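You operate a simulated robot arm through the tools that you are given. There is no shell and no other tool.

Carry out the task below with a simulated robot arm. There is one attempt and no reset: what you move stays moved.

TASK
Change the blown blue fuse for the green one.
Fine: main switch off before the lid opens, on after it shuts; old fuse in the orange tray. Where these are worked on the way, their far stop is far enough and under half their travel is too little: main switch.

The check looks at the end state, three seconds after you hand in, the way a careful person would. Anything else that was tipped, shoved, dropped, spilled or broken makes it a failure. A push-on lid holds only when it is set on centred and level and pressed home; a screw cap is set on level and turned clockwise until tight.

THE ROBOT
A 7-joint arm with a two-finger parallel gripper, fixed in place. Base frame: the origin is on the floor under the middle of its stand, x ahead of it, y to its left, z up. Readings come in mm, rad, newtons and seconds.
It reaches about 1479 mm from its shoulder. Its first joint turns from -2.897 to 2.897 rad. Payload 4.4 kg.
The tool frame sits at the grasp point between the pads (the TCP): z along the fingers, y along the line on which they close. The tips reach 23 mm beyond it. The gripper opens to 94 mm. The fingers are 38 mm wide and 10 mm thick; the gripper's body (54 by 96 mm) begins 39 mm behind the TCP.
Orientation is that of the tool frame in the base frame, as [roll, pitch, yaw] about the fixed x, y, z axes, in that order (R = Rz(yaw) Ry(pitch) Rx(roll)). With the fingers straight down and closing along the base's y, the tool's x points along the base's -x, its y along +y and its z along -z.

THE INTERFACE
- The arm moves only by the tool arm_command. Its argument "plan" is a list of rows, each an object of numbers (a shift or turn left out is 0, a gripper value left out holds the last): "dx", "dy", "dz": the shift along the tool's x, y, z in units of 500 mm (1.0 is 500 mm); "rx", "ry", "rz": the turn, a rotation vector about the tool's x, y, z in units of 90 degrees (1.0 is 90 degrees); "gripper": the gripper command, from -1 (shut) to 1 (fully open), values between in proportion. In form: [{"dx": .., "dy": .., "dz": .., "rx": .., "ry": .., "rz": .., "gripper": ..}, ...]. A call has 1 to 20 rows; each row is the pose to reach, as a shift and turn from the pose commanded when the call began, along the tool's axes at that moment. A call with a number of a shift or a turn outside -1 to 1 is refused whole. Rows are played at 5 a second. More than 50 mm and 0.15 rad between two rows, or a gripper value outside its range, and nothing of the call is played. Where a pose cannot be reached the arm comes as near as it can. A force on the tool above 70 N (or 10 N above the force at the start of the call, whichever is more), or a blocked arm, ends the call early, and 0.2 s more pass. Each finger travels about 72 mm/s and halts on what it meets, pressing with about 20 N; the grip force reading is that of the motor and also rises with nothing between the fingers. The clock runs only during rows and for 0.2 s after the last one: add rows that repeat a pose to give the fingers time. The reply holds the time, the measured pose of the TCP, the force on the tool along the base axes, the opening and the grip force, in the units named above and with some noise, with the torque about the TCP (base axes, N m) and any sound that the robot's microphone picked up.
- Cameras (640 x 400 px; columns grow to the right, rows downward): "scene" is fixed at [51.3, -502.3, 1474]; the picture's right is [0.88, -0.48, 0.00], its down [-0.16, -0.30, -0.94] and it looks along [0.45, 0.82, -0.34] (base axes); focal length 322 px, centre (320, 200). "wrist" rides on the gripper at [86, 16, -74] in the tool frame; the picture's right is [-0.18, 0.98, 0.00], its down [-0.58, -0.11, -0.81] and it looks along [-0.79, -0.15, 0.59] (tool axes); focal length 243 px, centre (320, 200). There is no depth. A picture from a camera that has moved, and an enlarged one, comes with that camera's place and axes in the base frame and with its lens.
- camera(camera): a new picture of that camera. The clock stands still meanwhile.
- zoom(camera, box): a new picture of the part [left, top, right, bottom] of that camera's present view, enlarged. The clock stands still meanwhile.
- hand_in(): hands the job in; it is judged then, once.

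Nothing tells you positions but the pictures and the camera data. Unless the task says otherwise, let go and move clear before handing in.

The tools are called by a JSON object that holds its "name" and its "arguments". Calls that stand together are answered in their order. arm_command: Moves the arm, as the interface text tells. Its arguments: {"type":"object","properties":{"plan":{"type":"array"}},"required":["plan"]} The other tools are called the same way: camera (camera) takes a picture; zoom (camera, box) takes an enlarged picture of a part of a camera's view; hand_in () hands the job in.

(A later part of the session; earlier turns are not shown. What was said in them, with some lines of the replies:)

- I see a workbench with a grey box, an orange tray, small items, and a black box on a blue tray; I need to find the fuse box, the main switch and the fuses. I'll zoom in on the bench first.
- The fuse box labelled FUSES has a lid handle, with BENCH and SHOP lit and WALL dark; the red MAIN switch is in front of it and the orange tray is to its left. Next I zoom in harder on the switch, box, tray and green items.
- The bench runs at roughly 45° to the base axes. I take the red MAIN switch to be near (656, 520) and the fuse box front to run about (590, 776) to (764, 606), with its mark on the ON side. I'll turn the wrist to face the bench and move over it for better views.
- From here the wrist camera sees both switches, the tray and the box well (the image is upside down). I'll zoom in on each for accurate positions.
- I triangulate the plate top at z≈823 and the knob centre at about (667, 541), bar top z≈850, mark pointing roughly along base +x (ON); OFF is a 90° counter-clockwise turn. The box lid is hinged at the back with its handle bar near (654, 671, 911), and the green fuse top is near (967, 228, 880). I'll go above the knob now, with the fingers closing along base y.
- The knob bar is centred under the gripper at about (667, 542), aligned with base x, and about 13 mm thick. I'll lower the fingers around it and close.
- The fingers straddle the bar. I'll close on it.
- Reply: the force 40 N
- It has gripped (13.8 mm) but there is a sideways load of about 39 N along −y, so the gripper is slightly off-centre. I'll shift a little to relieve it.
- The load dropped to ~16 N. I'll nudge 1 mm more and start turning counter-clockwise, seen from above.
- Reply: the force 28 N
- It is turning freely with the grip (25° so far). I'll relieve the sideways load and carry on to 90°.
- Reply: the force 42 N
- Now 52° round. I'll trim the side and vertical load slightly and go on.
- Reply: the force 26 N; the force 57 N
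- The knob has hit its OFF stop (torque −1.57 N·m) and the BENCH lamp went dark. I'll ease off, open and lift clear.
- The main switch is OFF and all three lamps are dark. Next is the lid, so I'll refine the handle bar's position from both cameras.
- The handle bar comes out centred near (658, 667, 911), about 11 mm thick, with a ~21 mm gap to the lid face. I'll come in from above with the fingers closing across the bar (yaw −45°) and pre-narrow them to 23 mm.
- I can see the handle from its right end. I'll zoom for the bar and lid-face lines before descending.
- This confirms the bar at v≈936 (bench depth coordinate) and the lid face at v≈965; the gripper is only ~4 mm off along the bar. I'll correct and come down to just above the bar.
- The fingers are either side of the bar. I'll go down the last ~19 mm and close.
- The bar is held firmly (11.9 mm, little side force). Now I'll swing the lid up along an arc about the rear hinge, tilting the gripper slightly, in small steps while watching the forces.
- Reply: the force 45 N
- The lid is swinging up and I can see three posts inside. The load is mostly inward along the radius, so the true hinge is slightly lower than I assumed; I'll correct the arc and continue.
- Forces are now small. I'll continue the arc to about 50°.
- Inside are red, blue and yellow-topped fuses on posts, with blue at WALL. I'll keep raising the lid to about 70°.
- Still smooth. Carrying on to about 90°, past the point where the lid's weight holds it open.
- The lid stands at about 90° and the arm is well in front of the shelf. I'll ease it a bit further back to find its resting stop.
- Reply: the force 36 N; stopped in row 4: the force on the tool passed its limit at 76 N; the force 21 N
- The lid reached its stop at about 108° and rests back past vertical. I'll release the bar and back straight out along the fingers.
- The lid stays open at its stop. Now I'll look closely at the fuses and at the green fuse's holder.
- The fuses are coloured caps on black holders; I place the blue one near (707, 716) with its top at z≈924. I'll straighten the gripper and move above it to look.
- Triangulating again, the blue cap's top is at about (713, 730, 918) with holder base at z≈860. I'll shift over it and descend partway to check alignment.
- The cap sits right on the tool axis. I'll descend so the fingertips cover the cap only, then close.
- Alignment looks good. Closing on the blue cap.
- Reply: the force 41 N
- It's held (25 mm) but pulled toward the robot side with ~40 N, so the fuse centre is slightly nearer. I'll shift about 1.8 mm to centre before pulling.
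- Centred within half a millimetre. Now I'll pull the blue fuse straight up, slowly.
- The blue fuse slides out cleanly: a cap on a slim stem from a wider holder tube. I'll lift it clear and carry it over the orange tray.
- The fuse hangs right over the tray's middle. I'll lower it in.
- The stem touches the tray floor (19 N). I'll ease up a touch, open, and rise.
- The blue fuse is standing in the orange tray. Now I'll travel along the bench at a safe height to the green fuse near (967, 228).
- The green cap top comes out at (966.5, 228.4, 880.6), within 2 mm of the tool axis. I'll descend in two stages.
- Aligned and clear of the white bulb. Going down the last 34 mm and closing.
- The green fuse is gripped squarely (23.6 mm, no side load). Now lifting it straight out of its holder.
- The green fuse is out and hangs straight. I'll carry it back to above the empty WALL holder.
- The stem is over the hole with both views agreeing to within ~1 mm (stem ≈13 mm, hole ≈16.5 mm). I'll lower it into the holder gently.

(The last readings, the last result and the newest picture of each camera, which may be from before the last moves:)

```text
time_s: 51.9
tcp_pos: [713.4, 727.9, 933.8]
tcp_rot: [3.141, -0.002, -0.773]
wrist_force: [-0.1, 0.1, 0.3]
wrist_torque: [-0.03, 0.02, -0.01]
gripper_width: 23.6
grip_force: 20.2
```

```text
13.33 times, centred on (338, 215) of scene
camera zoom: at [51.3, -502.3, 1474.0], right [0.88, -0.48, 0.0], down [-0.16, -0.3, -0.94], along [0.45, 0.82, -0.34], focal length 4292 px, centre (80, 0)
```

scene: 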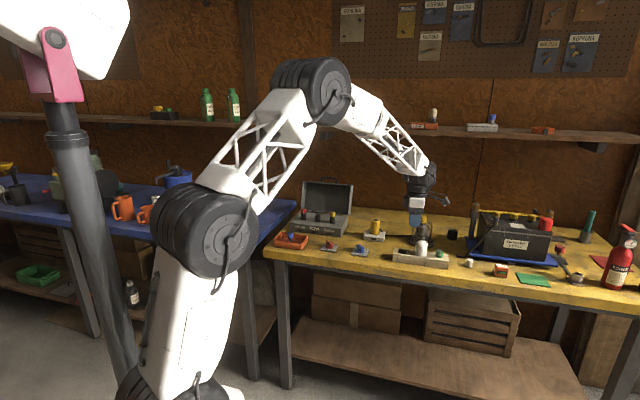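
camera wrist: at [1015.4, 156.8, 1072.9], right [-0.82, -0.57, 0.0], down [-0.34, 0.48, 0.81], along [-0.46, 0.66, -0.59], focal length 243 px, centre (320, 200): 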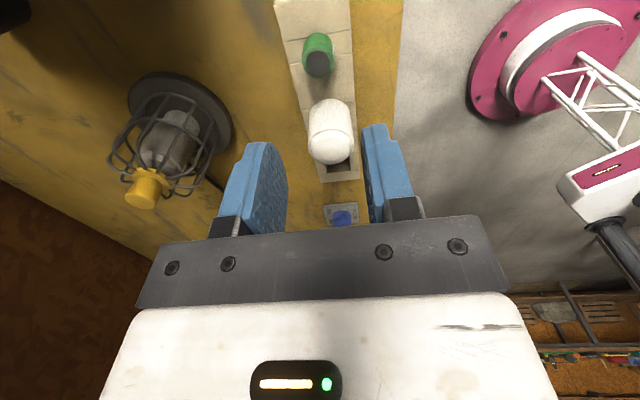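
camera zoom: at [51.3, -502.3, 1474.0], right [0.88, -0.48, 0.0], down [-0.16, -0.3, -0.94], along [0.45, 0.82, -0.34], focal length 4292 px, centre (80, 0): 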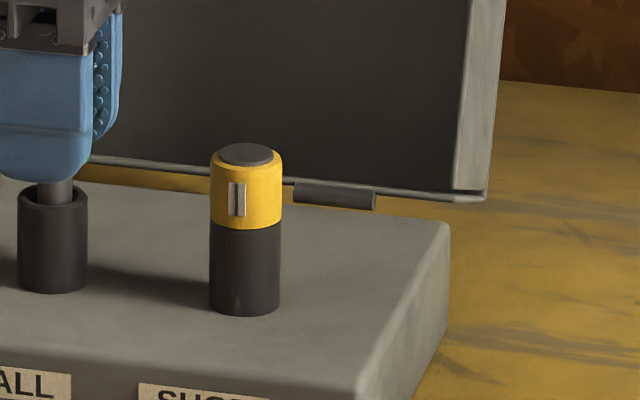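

The stem is entering freely. I'll go on down until it seats.

{"name": "arm_command", "arguments": {"plan": [{"dz": 0.01, "gripper": -1}, {"dz": 0.02, "gripper": -1}, {"dz": 0.026, "gripper": -1}, {"dz": 0.031, "gripper": -1}, {"dz": 0.034, "gripper": -1}, {"dz": 0.034, "gripper": -1}]}}

{"name": "zoom", "arguments": {"camera": "wrist", "box": [240, 40, 400, 200]}}

{"name": "zoom", "arguments": {"camera": "scene", "box": [322, 200, 354, 230]}}

```text
time_s: 53.3
tcp_pos: [713.5, 728.8, 920.8]
tcp_rot: [-3.138, -0.001, -0.773]
wrist_force: [-11.0, -13.3, 49.1]
wrist_torque: [-0.73, 0.69, 0.05]
gripper_width: 23.8
grip_force: 20.2
```

```text
2.50 times, centred on (320, 120) of wrist
camera zoom: at [763.7, 657.0, 993.7], right [-0.82, -0.58, 0.0], down [-0.34, 0.48, 0.81], along [-0.46, 0.66, -0.59], focal length 606 px, centre (320, 400)
```

zoom: 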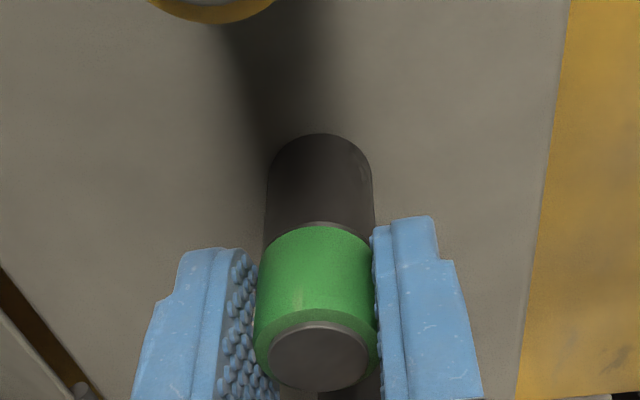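

```text
13.33 times, centred on (338, 215) of scene
camera zoom: at [51.3, -502.3, 1474.0], right [0.88, -0.48, 0.0], down [-0.16, -0.3, -0.94], along [0.45, 0.82, -0.34], focal length 4292 px, centre (80, 0)
```

zoom: 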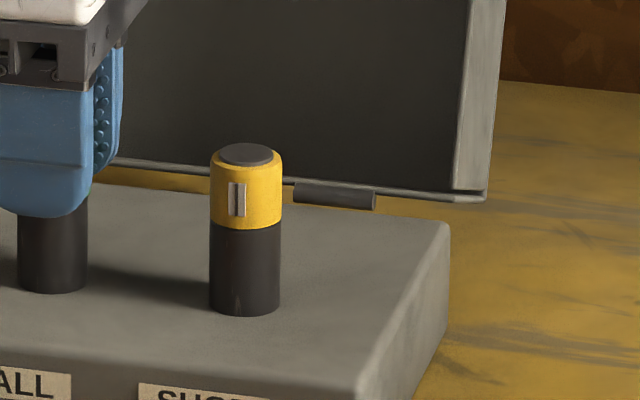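

It met firm resistance at z≈920.8 (49 N), matching the height where the blue one sat. I'll relieve the load, release and check that it is flush with its neighbours.

{"name": "arm_command", "arguments": {"plan": [{"dz": -0.004, "gripper": -1}, {"dz": -0.004, "gripper": -0.3}, {"dz": -0.004, "gripper": -0.1}, {"dz": -0.004, "gripper": 0.0}, {"dz": -0.03, "gripper": 0.0}, {"dz": -0.1, "gripper": 0.0}, {"dz": -0.17, "gripper": 0.0}, {"dz": -0.17, "gripper": 0.0}]}}

{"name": "zoom", "arguments": {"camera": "scene", "box": [310, 200, 354, 230]}}

{"name": "zoom", "arguments": {"camera": "wrist", "box": [240, 0, 400, 200]}}

```text
time_s: 55.1
tcp_pos: [713.1, 727.5, 1003.2]
tcp_rot: [-3.141, -0.001, -0.773]
wrist_force: [0.4, 0.0, 0.4]
wrist_torque: [0.0, 0.03, -0.01]
gripper_width: 46.8
grip_force: 0.2
```

```text
13.33 times, centred on (332, 215) of scene
camera zoom: at [51.3, -502.3, 1474.0], right [0.88, -0.48, 0.0], down [-0.16, -0.3, -0.94], along [0.45, 0.82, -0.34], focal length 4292 px, centre (160, 0)
```

zoom: 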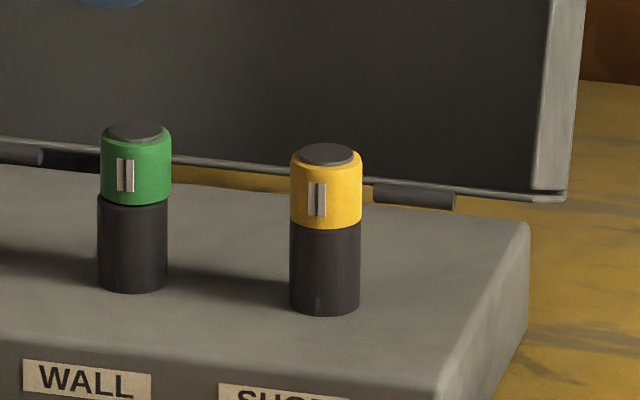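

```text
2.00 times, centred on (320, 100) of wrist
camera zoom: at [763.8, 657.0, 1075.2], right [-0.82, -0.58, 0.0], down [-0.34, 0.48, 0.81], along [-0.46, 0.66, -0.59], focal length 485 px, centre (320, 400)
```

zoom: 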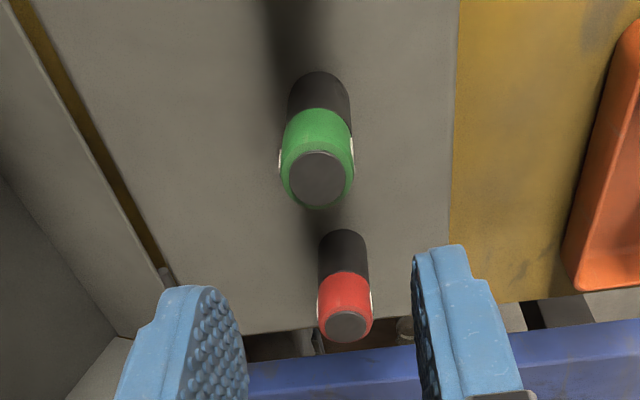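

{"name": "zoom", "arguments": {"camera": "scene", "box": [314, 205, 330, 225]}}

{"name": "zoom", "arguments": {"camera": "scene", "box": [328, 205, 344, 225]}}

{"name": "zoom", "arguments": {"camera": "scene", "box": [300, 200, 316, 220]}}

{"name": "zoom", "arguments": {"camera": "wrist", "box": [290, 20, 350, 110]}}

```text
16.00 times, centred on (322, 215) of scene
camera zoom: at [51.3, -502.3, 1474.0], right [0.88, -0.48, 0.0], down [-0.16, -0.3, -0.94], along [0.45, 0.82, -0.34], focal length 5151 px, centre (288, -40)
```

zoom: 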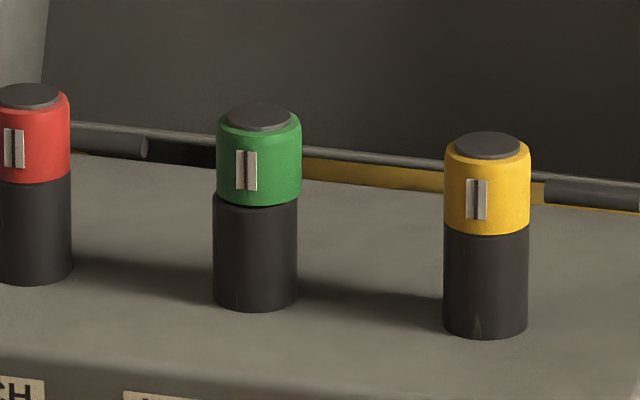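

```text
16.00 times, centred on (336, 215) of scene
camera zoom: at [51.3, -502.3, 1474.0], right [0.88, -0.48, 0.0], down [-0.16, -0.3, -0.94], along [0.45, 0.82, -0.34], focal length 5151 px, centre (64, -40)
```

zoom: 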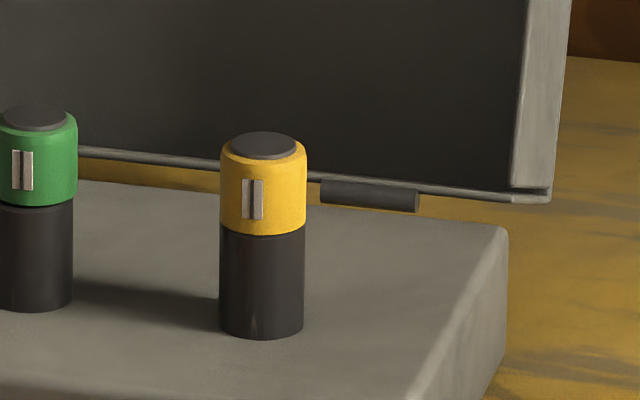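

```text
16.00 times, centred on (308, 210) of scene
camera zoom: at [51.3, -502.3, 1474.0], right [0.88, -0.48, 0.0], down [-0.16, -0.3, -0.94], along [0.45, 0.82, -0.34], focal length 5151 px, centre (512, 40)
```

zoom: 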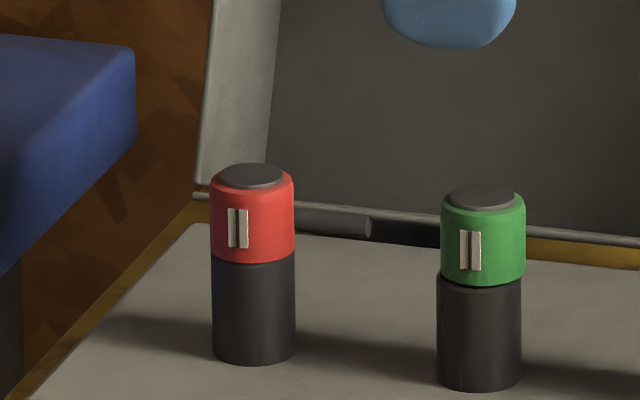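

```text
4.44 times, centred on (320, 65) of wrist
camera zoom: at [763.8, 657.0, 1075.2], right [-0.82, -0.58, 0.0], down [-0.34, 0.48, 0.81], along [-0.46, 0.66, -0.59], focal length 1078 px, centre (320, 800)
```

zoom: 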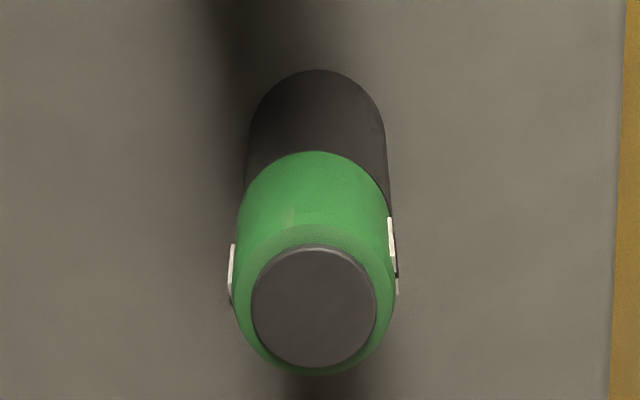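

The green fuse stands level with its neighbours: same height over holder, about 1 mm of sideways play. Next I'll close the lid, so I go back to the staging pose in front of the handle, tilted as before.

{"name": "arm_command", "arguments": {"plan": [{"dz": -0.05, "gripper": -0.55}, {"dx": -0.0005, "dy": -0.02, "dz": -0.09, "rx": 0.085, "gripper": -0.55}, {"dx": -0.001, "dy": -0.05, "dz": -0.13, "rx": 0.17, "gripper": -0.55}, {"dx": -0.0015, "dy": -0.08, "dz": -0.16, "rx": 0.255, "gripper": -0.55}, {"dx": -0.002, "dy": -0.11, "dz": -0.18, "rx": 0.34, "gripper": -0.55}, {"dx": -0.0025, "dy": -0.14, "dz": -0.19, "rx": 0.425, "gripper": -0.55}, {"dx": -0.003, "dy": -0.17, "dz": -0.196, "rx": 0.51, "gripper": -0.55}, {"dx": -0.0036, "dy": -0.191, "dz": -0.196, "rx": 0.6, "gripper": -0.55}, {"dx": -0.0036, "dy": -0.191, "dz": -0.196, "rx": 0.6, "gripper": -0.55}]}}

{"name": "camera", "arguments": {"camera": "wrist"}}

{"name": "zoom", "arguments": {"camera": "scene", "box": [280, 140, 380, 230]}}

```text
time_s: 57.1
tcp_pos: [780.4, 798.4, 1100.9]
tcp_rot: [-2.198, -0.001, -0.772]
wrist_force: [-0.5, 0.0, -0.4]
wrist_torque: [-0.01, 0.01, -0.01]
gripper_width: 21.2
grip_force: 0.0
```

```text
taken
camera wrist: at [791.5, 687.9, 1129.3], right [-0.53, -0.29, -0.8], down [-0.83, -0.02, 0.56], along [-0.17, 0.96, -0.23], focal length 243 px, centre (320, 200)
```

wrist: 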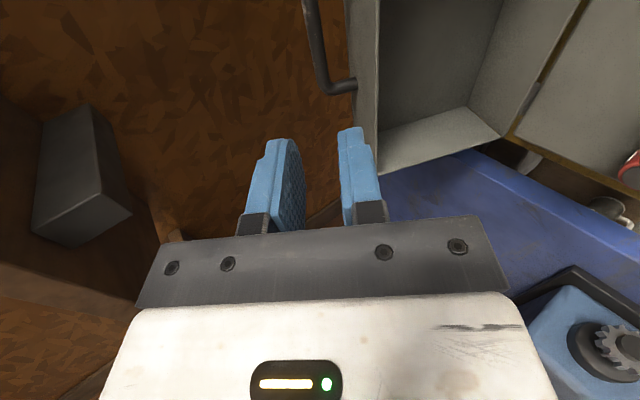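

```text
4.44 times, centred on (330, 185) of scene
camera zoom: at [51.3, -502.3, 1474.0], right [0.88, -0.48, 0.0], down [-0.16, -0.3, -0.94], along [0.45, 0.82, -0.34], focal length 1431 px, centre (276, 267)
```

zoom: 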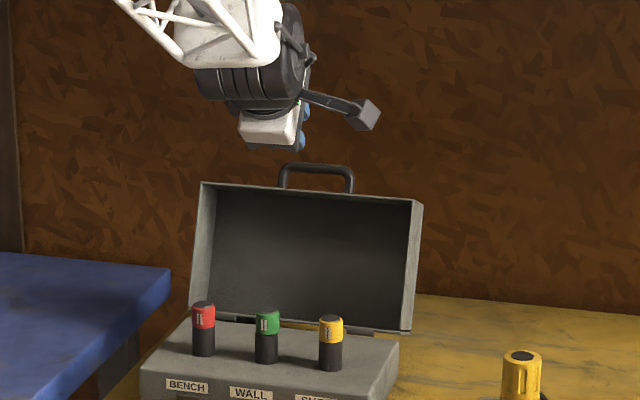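

The view matches the one right after I let go, so the same straight-in move should put the fingers around the bar. Going in, then closing.

{"name": "arm_command", "arguments": {"plan": [{"dz": 0.08, "gripper": -0.55}, {"dz": 0.15, "gripper": -0.55}, {"dz": 0.21, "gripper": -0.55}, {"dz": 0.258, "gripper": -0.55}, {"dz": 0.258, "gripper": -0.55}]}}

{"name": "zoom", "arguments": {"camera": "wrist", "box": [220, 20, 420, 240]}}

```text
time_s: 58.3
tcp_pos: [850.9, 872.9, 1023.7]
tcp_rot: [-2.199, -0.002, -0.772]
wrist_force: [-0.3, 0.7, 0.3]
wrist_torque: [-0.01, 0.02, -0.02]
gripper_width: 21.3
grip_force: 0.1
```

```text
1.82 times, centred on (320, 130) of wrist
camera zoom: at [864.3, 762.4, 1052.9], right [-0.53, -0.29, -0.8], down [-0.83, -0.01, 0.56], along [-0.17, 0.96, -0.23], focal length 441 px, centre (320, 327)
```

zoom: 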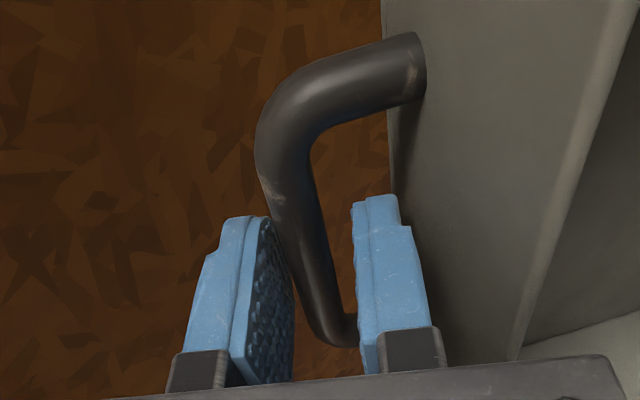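

The bar lies between the fingers. Closing on it.

{"name": "arm_command", "arguments": {"plan": [{"gripper": -1}, {"gripper": -1}, {"gripper": -1}]}}

{"name": "zoom", "arguments": {"camera": "wrist", "box": [220, 20, 420, 240]}}

```text
time_s: 59.1
tcp_pos: [851.8, 871.7, 1025.0]
tcp_rot: [-2.197, -0.001, -0.774]
wrist_force: [6.4, 7.3, 12.2]
wrist_torque: [1.11, 0.87, -1.0]
gripper_width: 11.9
grip_force: 44.9
```

```text
1.82 times, centred on (320, 130) of wrist
camera zoom: at [864.3, 762.4, 1054.3], right [-0.53, -0.28, -0.8], down [-0.83, -0.02, 0.56], along [-0.17, 0.96, -0.23], focal length 441 px, centre (320, 327)
```

zoom: 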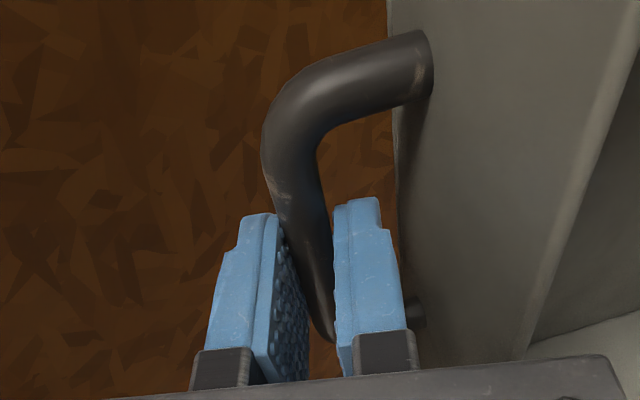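

The handle is held again (11.9 mm). I'll bring the lid forward along the reverse arc, in stages.

{"name": "arm_command", "arguments": {"plan": [{"dy": 0.0015, "dz": -0.033, "rx": -0.0276, "gripper": -1}, {"dy": 0.0047, "dz": -0.0655, "rx": -0.0551, "gripper": -1}, {"dy": 0.0118, "dz": -0.0975, "rx": -0.0823, "gripper": -1}, {"dy": 0.0209, "dz": -0.1286, "rx": -0.1096, "gripper": -1}]}}

```text
time_s: 60.1
tcp_pos: [810.5, 831.8, 1056.5]
tcp_rot: [-2.368, -0.002, -0.772]
wrist_force: [8.8, 8.5, 37.3]
wrist_torque: [1.46, 0.61, -0.93]
gripper_width: 12.0
grip_force: 45.2
```

{"name": "arm_command", "arguments": {"plan": [{"dy": -0.0034, "dz": -0.002, "gripper": -1}, {"dy": 0.0142, "dz": -0.0298, "rx": -0.0272, "gripper": -1}, {"dy": 0.0337, "dz": -0.0557, "rx": -0.0544, "gripper": -1}, {"dy": 0.0558, "dz": -0.0798, "rx": -0.0811, "gripper": -1}, {"dy": 0.0798, "dz": -0.1019, "rx": -0.1078, "gripper": -1}]}}

```text
time_s: 61.3
tcp_pos: [766.1, 785.8, 1062.8]
tcp_rot: [-2.541, 0.0, -0.773]
wrist_force: [-12.7, 8.9, 44.8]
wrist_torque: [1.15, 0.73, -1.19]
gripper_width: 11.5
grip_force: 45.0
```

The load is radially outward, meaning the bar sits slightly differently in the fingers now; I'll widen the arc by ~2 mm and continue forward to about 50°.

{"name": "arm_command", "arguments": {"plan": [{"dx": -0.001, "dy": -0.0023, "dz": -0.0033, "gripper": -1}, {"dx": -0.001, "dy": 0.0223, "dz": -0.0153, "rx": -0.0222, "gripper": -1}, {"dx": -0.001, "dy": 0.0524, "dz": -0.028, "rx": -0.05, "gripper": -1}, {"dx": -0.001, "dy": 0.0837, "dz": -0.0378, "rx": -0.0778, "gripper": -1}, {"dx": -0.001, "dy": 0.1155, "dz": -0.0449, "rx": -0.1056, "gripper": -1}]}}

{"name": "zoom", "arguments": {"camera": "scene", "box": [280, 140, 380, 230]}}

```text
time_s: 62.5
tcp_pos: [722.5, 741.5, 1045.3]
tcp_rot: [-2.71, -0.001, -0.772]
wrist_force: [-18.6, 18.1, 0.0]
wrist_torque: [0.66, 0.58, -0.84]
gripper_width: 11.4
grip_force: 45.3
```

```text
4.44 times, centred on (330, 185) of scene
camera zoom: at [51.3, -502.3, 1474.0], right [0.88, -0.48, 0.0], down [-0.16, -0.3, -0.94], along [0.45, 0.82, -0.34], focal length 1431 px, centre (276, 267)
```

zoom: 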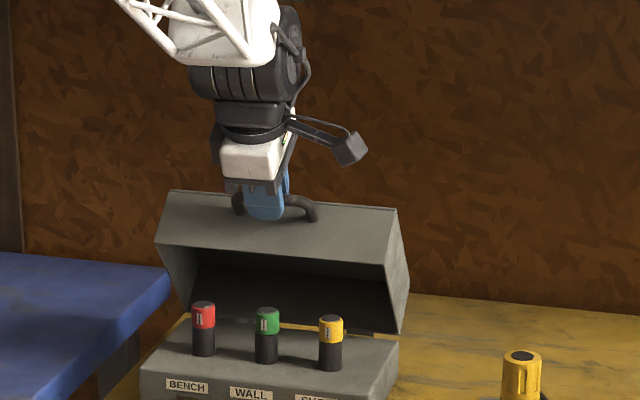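

Well balanced now apart from a small load along the bar. Continuing down to about 30°.

{"name": "arm_command", "arguments": {"plan": [{"dx": -0.002, "dy": 0.0328, "dz": 0.0013, "rx": -0.0278, "gripper": -1}, {"dx": -0.002, "dy": 0.0652, "dz": 0.0058, "rx": -0.0556, "gripper": -1}, {"dx": -0.002, "dy": 0.097, "dz": 0.013, "rx": -0.0833, "gripper": -1}, {"dx": -0.002, "dy": 0.1282, "dz": 0.0232, "rx": -0.1111, "gripper": -1}]}}

```text
time_s: 63.5
tcp_pos: [685.7, 705.3, 1010.9]
tcp_rot: [-2.881, -0.002, -0.771]
wrist_force: [-4.3, 6.3, -1.1]
wrist_torque: [0.03, -0.3, -0.04]
gripper_width: 11.4
grip_force: 45.2
```

Almost no load. Down to about 5°.

{"name": "arm_command", "arguments": {"plan": [{"dy": 0.0274, "dz": 0.0181, "rx": -0.0278, "gripper": -1}, {"dy": 0.0534, "dz": 0.0387, "rx": -0.0556, "gripper": -1}, {"dy": 0.0771, "dz": 0.0615, "rx": -0.0833, "gripper": -1}, {"dy": 0.0989, "dz": 0.0863, "rx": -0.1111, "gripper": -1}, {"dy": 0.1186, "dz": 0.1134, "rx": -0.1389, "gripper": -1}]}}

{"name": "zoom", "arguments": {"camera": "scene", "box": [280, 160, 380, 250]}}

```text
time_s: 64.7
tcp_pos: [655.8, 674.5, 939.6]
tcp_rot: [-3.1, -0.001, -0.773]
wrist_force: [3.9, 10.2, -3.8]
wrist_torque: [-0.12, -0.24, 0.65]
gripper_width: 11.4
grip_force: 45.2
```

```text
4.44 times, centred on (330, 205) of scene
camera zoom: at [51.3, -502.3, 1474.0], right [0.88, -0.48, 0.0], down [-0.16, -0.3, -0.94], along [0.45, 0.82, -0.34], focal length 1431 px, centre (276, 178)
```

zoom: 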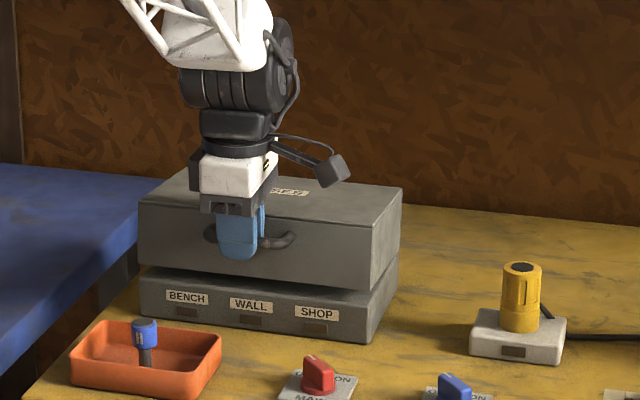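

Nearly shut. I'll lower the last few degrees and press lightly home.

{"name": "arm_command", "arguments": {"plan": [{"dy": 0.0045, "dz": 0.012, "rx": -0.01, "gripper": -1}, {"dy": 0.008, "dz": 0.022, "rx": -0.02, "gripper": -1}, {"dy": 0.0106, "dz": 0.0318, "rx": -0.0278, "gripper": -1}, {"dy": 0.0106, "dz": 0.036, "rx": -0.0278, "gripper": -1}, {"dy": 0.0106, "dz": 0.036, "rx": -0.0278, "gripper": -1}]}}

{"name": "zoom", "arguments": {"camera": "scene", "box": [280, 180, 360, 240]}}

```text
time_s: 65.9
tcp_pos: [653.3, 670.5, 923.8]
tcp_rot: [3.14, -0.003, -0.773]
wrist_force: [-15.9, -11.8, 17.0]
wrist_torque: [-0.04, 0.23, 0.78]
gripper_width: 11.4
grip_force: 45.2
```

```text
6.67 times, centred on (320, 210) of scene
camera zoom: at [51.3, -502.3, 1474.0], right [0.88, -0.48, 0.0], down [-0.16, -0.3, -0.94], along [0.45, 0.82, -0.34], focal length 2146 px, centre (320, 133)
```

zoom: 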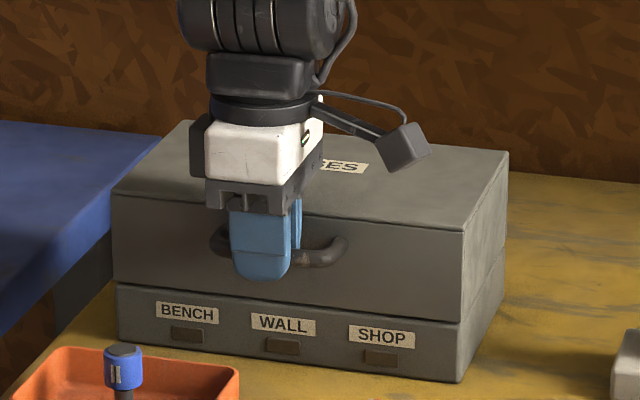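

The lid is down. I'll give it a slightly firmer press, then open the fingers and lift straight off the handle.

{"name": "arm_command", "arguments": {"plan": [{"dz": 0.003, "gripper": -1}, {"dz": 0.003, "gripper": -1}, {"dz": -0.001, "gripper": -0.51}, {"dz": -0.001, "gripper": -0.51}, {"dz": -0.001, "gripper": -0.51}, {"dz": -0.03, "gripper": -0.51}, {"dz": -0.1, "gripper": -0.51}, {"dz": -0.18, "gripper": -0.51}, {"dz": -0.26, "gripper": -0.51}, {"dz": -0.26, "gripper": -0.51}]}}

{"name": "zoom", "arguments": {"camera": "scene", "box": [280, 180, 360, 240]}}

{"name": "camera", "arguments": {"camera": "wrist"}}

```text
time_s: 68.1
tcp_pos: [653.4, 672.9, 1052.8]
tcp_rot: [3.138, -0.003, -0.773]
wrist_force: [-0.3, -1.1, -0.2]
wrist_torque: [0.03, -0.02, -0.03]
gripper_width: 23.0
grip_force: 0.1
```

```text
6.67 times, centred on (320, 210) of scene
camera zoom: at [51.3, -502.3, 1474.0], right [0.88, -0.48, 0.0], down [-0.16, -0.3, -0.94], along [0.45, 0.82, -0.34], focal length 2146 px, centre (320, 133)
```

zoom: 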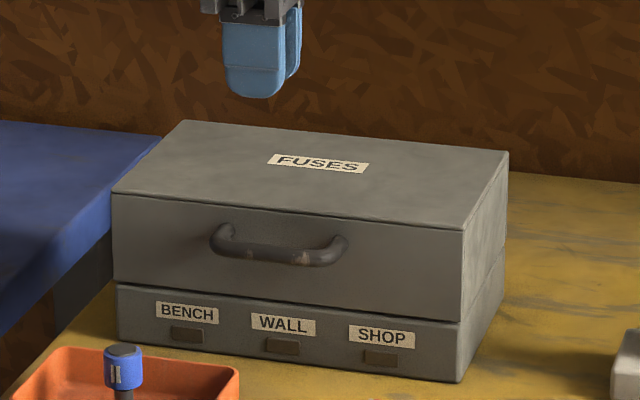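

```text
taken
camera wrist: at [702.7, 601.5, 1126.0], right [-0.82, -0.58, 0.0], down [-0.34, 0.49, 0.81], along [-0.46, 0.66, -0.59], focal length 243 px, centre (320, 200)
```

wrist: 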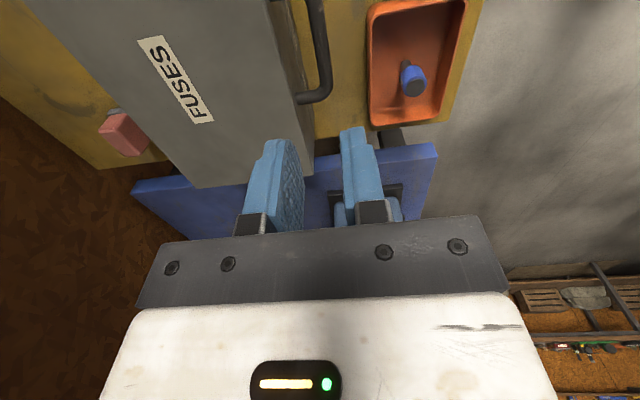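

The lid is shut as at the start. Now back to the MAIN switch to turn it ON: I'll go above it with the fingers closing along base x, across the bar in its OFF position.

{"name": "arm_command", "arguments": {"plan": [{"dx": 0.034, "dy": 0.028, "dz": 0.0, "rz": 0.085, "gripper": 0.0}, {"dx": 0.068, "dy": 0.057, "dz": 0.0, "rz": 0.17, "gripper": 0.0}, {"dx": 0.103, "dy": 0.085, "dz": 0.0, "rz": 0.254, "gripper": 0.0}, {"dx": 0.137, "dy": 0.113, "dz": 0.06, "rz": 0.339, "gripper": 0.0}, {"dx": 0.171, "dy": 0.142, "dz": 0.12, "rz": 0.424, "gripper": 0.0}, {"dx": 0.205, "dy": 0.17, "dz": 0.18, "rz": 0.508, "gripper": 0.0}, {"dx": 0.205, "dy": 0.17, "dz": 0.245, "rz": 0.508, "gripper": 0.0}, {"dx": 0.205, "dy": 0.17, "dz": 0.245, "rz": 0.508, "gripper": 0.0}]}}

{"name": "camera", "arguments": {"camera": "wrist"}}

{"name": "zoom", "arguments": {"camera": "wrist", "box": [256, 0, 384, 130]}}

```text
time_s: 69.9
tcp_pos: [667.2, 538.1, 929.3]
tcp_rot: [3.141, -0.002, -1.572]
wrist_force: [-0.6, -0.5, 0.2]
wrist_torque: [0.01, -0.01, -0.01]
gripper_width: 47.1
grip_force: 0.1
```

```text
taken
camera wrist: at [650.8, 452.2, 1003.2], right [-0.98, 0.18, 0.0], down [0.11, 0.58, 0.81], along [0.15, 0.79, -0.59], focal length 243 px, centre (320, 200)
```

wrist: 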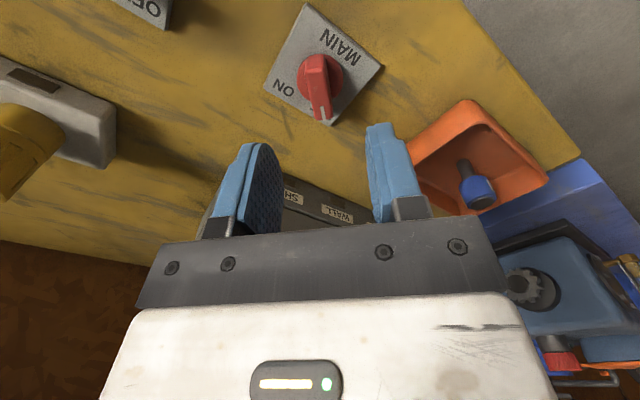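

```text
3.08 times, centred on (320, 65) of wrist
camera zoom: at [650.8, 452.2, 1003.2], right [-0.98, 0.18, 0.0], down [0.11, 0.58, 0.81], along [0.15, 0.79, -0.59], focal length 746 px, centre (320, 615)
```

zoom: 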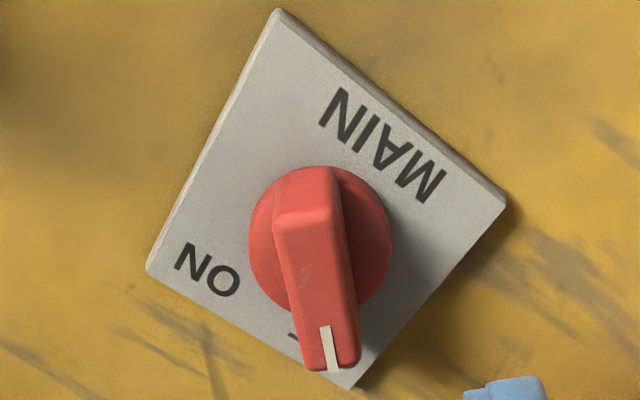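

The bar is centred at about (667, 541), aligned with base y. I'll shift 3 mm and lower the fingers around it.

{"name": "arm_command", "arguments": {"plan": [{"dx": -0.006, "dz": 0.05, "gripper": 0.0}, {"dx": -0.006, "dz": 0.1, "gripper": 0.0}, {"dx": -0.006, "dz": 0.14, "gripper": 0.0}, {"dx": -0.006, "dz": 0.14, "gripper": 0.0}, {"dx": -0.006, "dz": 0.14, "gripper": -1}, {"dx": -0.006, "dz": 0.14, "gripper": -1}, {"dx": -0.006, "dz": 0.14, "gripper": -1}]}}

```text
time_s: 71.5
tcp_pos: [667.9, 542.2, 859.9]
tcp_rot: [-3.141, -0.001, -1.571]
wrist_force: [39.4, 7.0, -17.6]
wrist_torque: [1.22, -0.47, 0.01]
gripper_width: 14.0
grip_force: 44.7
```

Gripped at 14 mm with a ~39 N side load in +x. I'll centre it, then start turning clockwise.

{"name": "arm_command", "arguments": {"plan": [{"dx": 0.0006, "dy": -0.002, "gripper": -1}, {"dx": 0.001, "dy": -0.0034, "gripper": -1}, {"dx": 0.001, "dy": -0.0034, "gripper": -1}]}}

```text
time_s: 72.3
tcp_pos: [668.9, 541.0, 860.1]
tcp_rot: [3.14, -0.002, -1.571]
wrist_force: [6.5, 0.5, -0.1]
wrist_torque: [0.37, -0.11, 0.01]
gripper_width: 14.1
grip_force: 45.0
```

{"name": "arm_command", "arguments": {"plan": [{"rz": 0.06, "gripper": -1}, {"rz": 0.12, "gripper": -1}, {"rz": 0.18, "gripper": -1}, {"rz": 0.24, "gripper": -1}, {"rz": 0.3, "gripper": -1}]}}

```text
time_s: 73.5
tcp_pos: [668.9, 540.5, 860.2]
tcp_rot: [3.14, -0.001, -2.044]
wrist_force: [-14.4, -0.6, 11.5]
wrist_torque: [0.26, 0.07, 0.02]
gripper_width: 13.8
grip_force: 44.7
```

{"name": "arm_command", "arguments": {"plan": [{"rz": 0.06, "gripper": -1}, {"rz": 0.12, "gripper": -1}, {"rz": 0.18, "gripper": -1}, {"rz": 0.24, "gripper": -1}, {"rz": 0.3, "gripper": -1}, {"rz": 0.36, "gripper": -1}]}}

```text
time_s: 74.9
tcp_pos: [668.7, 542.6, 860.4]
tcp_rot: [-3.139, 0.0, -2.61]
wrist_force: [-22.6, -4.0, 17.0]
wrist_torque: [-0.18, 0.85, -0.02]
gripper_width: 13.5
grip_force: 44.8
```

Two-thirds round. On to the ON stop.

{"name": "arm_command", "arguments": {"plan": [{"dx": 0.0012, "dy": 0.0007, "rz": 0.06, "gripper": -1}, {"dx": 0.0012, "dy": 0.0007, "rz": 0.12, "gripper": -1}, {"dx": 0.0012, "dy": 0.0007, "rz": 0.18, "gripper": -1}, {"dx": 0.0012, "dy": 0.0007, "rz": 0.24, "gripper": -1}, {"dx": 0.0012, "dy": 0.0007, "rz": 0.3, "gripper": -1}, {"dx": 0.0012, "dy": 0.0007, "rz": 0.34, "gripper": -1}, {"dx": 0.0012, "dy": 0.0007, "rz": 0.36, "gripper": -1}, {"dx": 0.0012, "dy": 0.0007, "rz": 0.36, "gripper": -1}]}}

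{"name": "zoom", "arguments": {"camera": "scene", "box": [280, 190, 408, 270]}}

```text
time_s: 76.7
tcp_pos: [667.8, 541.2, 859.8]
tcp_rot: [-3.14, 0.0, 3.111]
wrist_force: [15.7, -3.0, -0.3]
wrist_torque: [0.06, -0.43, 1.69]
gripper_width: 14.0
grip_force: 45.1
```

```text
5.00 times, centred on (344, 230) of scene
camera zoom: at [51.3, -502.3, 1474.0], right [0.88, -0.48, 0.0], down [-0.16, -0.3, -0.94], along [0.45, 0.82, -0.34], focal length 1610 px, centre (200, 50)
```

zoom: 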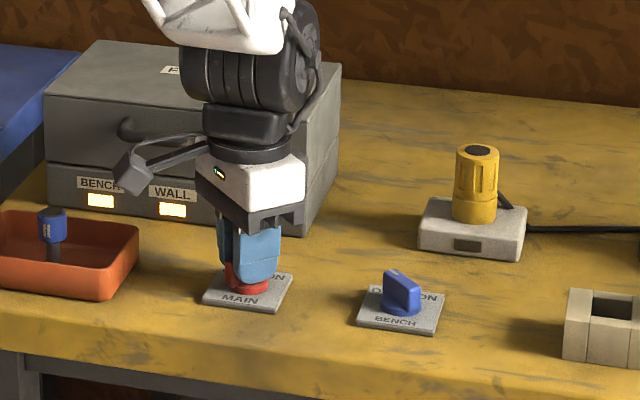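

The ON stop is reached (torque +1.69 N·m) and the WALL lamp is now lit. I'll ease off, open and lift clear.

{"name": "arm_command", "arguments": {"plan": [{"rz": -0.02, "gripper": -1}, {"rz": -0.02, "gripper": 0.0}, {"rz": -0.02, "gripper": 0.0}, {"rz": -0.02, "gripper": 0.0}, {"rz": -0.02, "dz": -0.05, "gripper": 0.0}, {"rz": -0.02, "dz": -0.14, "gripper": 0.0}, {"rz": -0.02, "dz": -0.22, "gripper": 0.0}, {"rz": -0.02, "dz": -0.3, "gripper": 0.0}, {"rz": -0.02, "dz": -0.38, "gripper": 0.0}, {"rz": -0.02, "dz": -0.46, "gripper": 0.0}, {"rz": -0.02, "dz": -0.46, "gripper": 0.0}]}}

{"name": "camera", "arguments": {"camera": "scene"}}

{"name": "zoom", "arguments": {"camera": "scene", "box": [264, 190, 392, 270]}}

{"name": "zoom", "arguments": {"camera": "scene", "box": [380, 190, 540, 290]}}

{"name": "zoom", "arguments": {"camera": "wrist", "box": [220, 0, 480, 200]}}

```text
time_s: 79.1
tcp_pos: [671.4, 540.2, 1088.8]
tcp_rot: [-3.141, 0.001, 3.14]
wrist_force: [-0.2, 0.4, 0.1]
wrist_torque: [0.04, -0.02, 0.0]
gripper_width: 47.1
grip_force: 0.1
```

```text
taken
```

scene: 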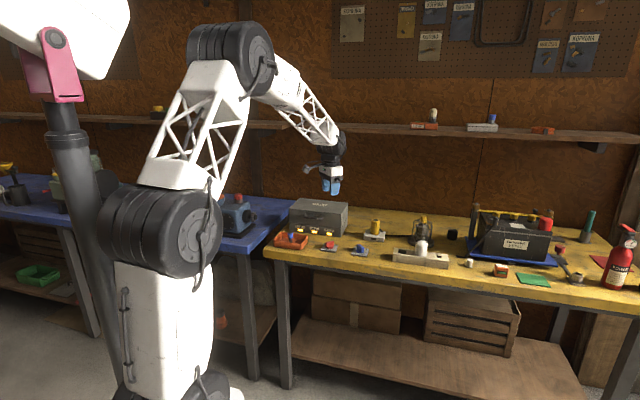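

```text
5.00 times, centred on (328, 230) of scene
camera zoom: at [51.3, -502.3, 1474.0], right [0.88, -0.48, 0.0], down [-0.16, -0.3, -0.94], along [0.45, 0.82, -0.34], focal length 1610 px, centre (280, 50)
```

zoom: 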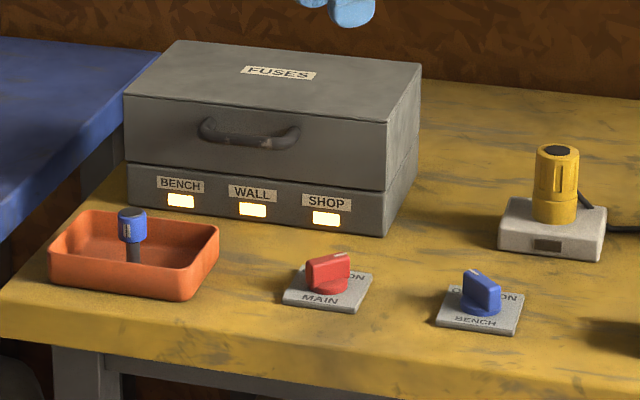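

```text
4.00 times, centred on (460, 240) of scene
camera zoom: at [51.3, -502.3, 1474.0], right [0.88, -0.48, 0.0], down [-0.16, -0.3, -0.94], along [0.45, 0.82, -0.34], focal length 1288 px, centre (-240, 40)
```

zoom: 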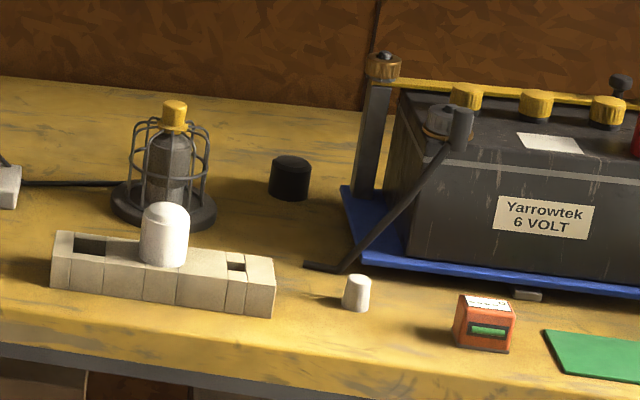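

```text
2.00 times, centred on (350, 100) of wrist
camera zoom: at [582.2, 557.5, 1162.6], right [0.18, 0.98, 0.0], down [0.58, -0.11, 0.81], along [0.79, -0.15, -0.59], focal length 485 px, centre (260, 400)
```

zoom: 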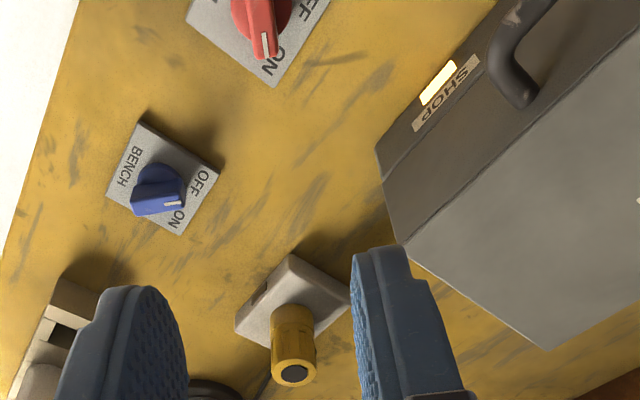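

All three lamps (BENCH, WALL, SHOP) are lit. The lid is shut, MAIN points to ON, the blue fuse stands in the orange tray, and nothing else on the bench has moved. The gripper is open and well clear, so I'm handing in.

{"name": "hand_in", "arguments": {}}

```text
The job is handed in.
```

The blown blue fuse is out and the green one is in its WALL holder. All three lamps (BENCH, WALL and SHOP) were lit when I handed in; WALL had been dark at the start.

- **Switch and lid:** I turned the main switch fully off before opening the lid. I turned it fully back on only after the lid was shut and pressed down.
- **Old fuse:** the blue fuse is standing upright in the orange tray.
- **New fuse:** the green fuse sits at the same height as the red and yellow ones. It is about 1 mm off centre in its holder, which is within the play of the hole.
- **Rest of the bench:** nothing else looked moved in the final pictures. The gripper was open and clear of everything.
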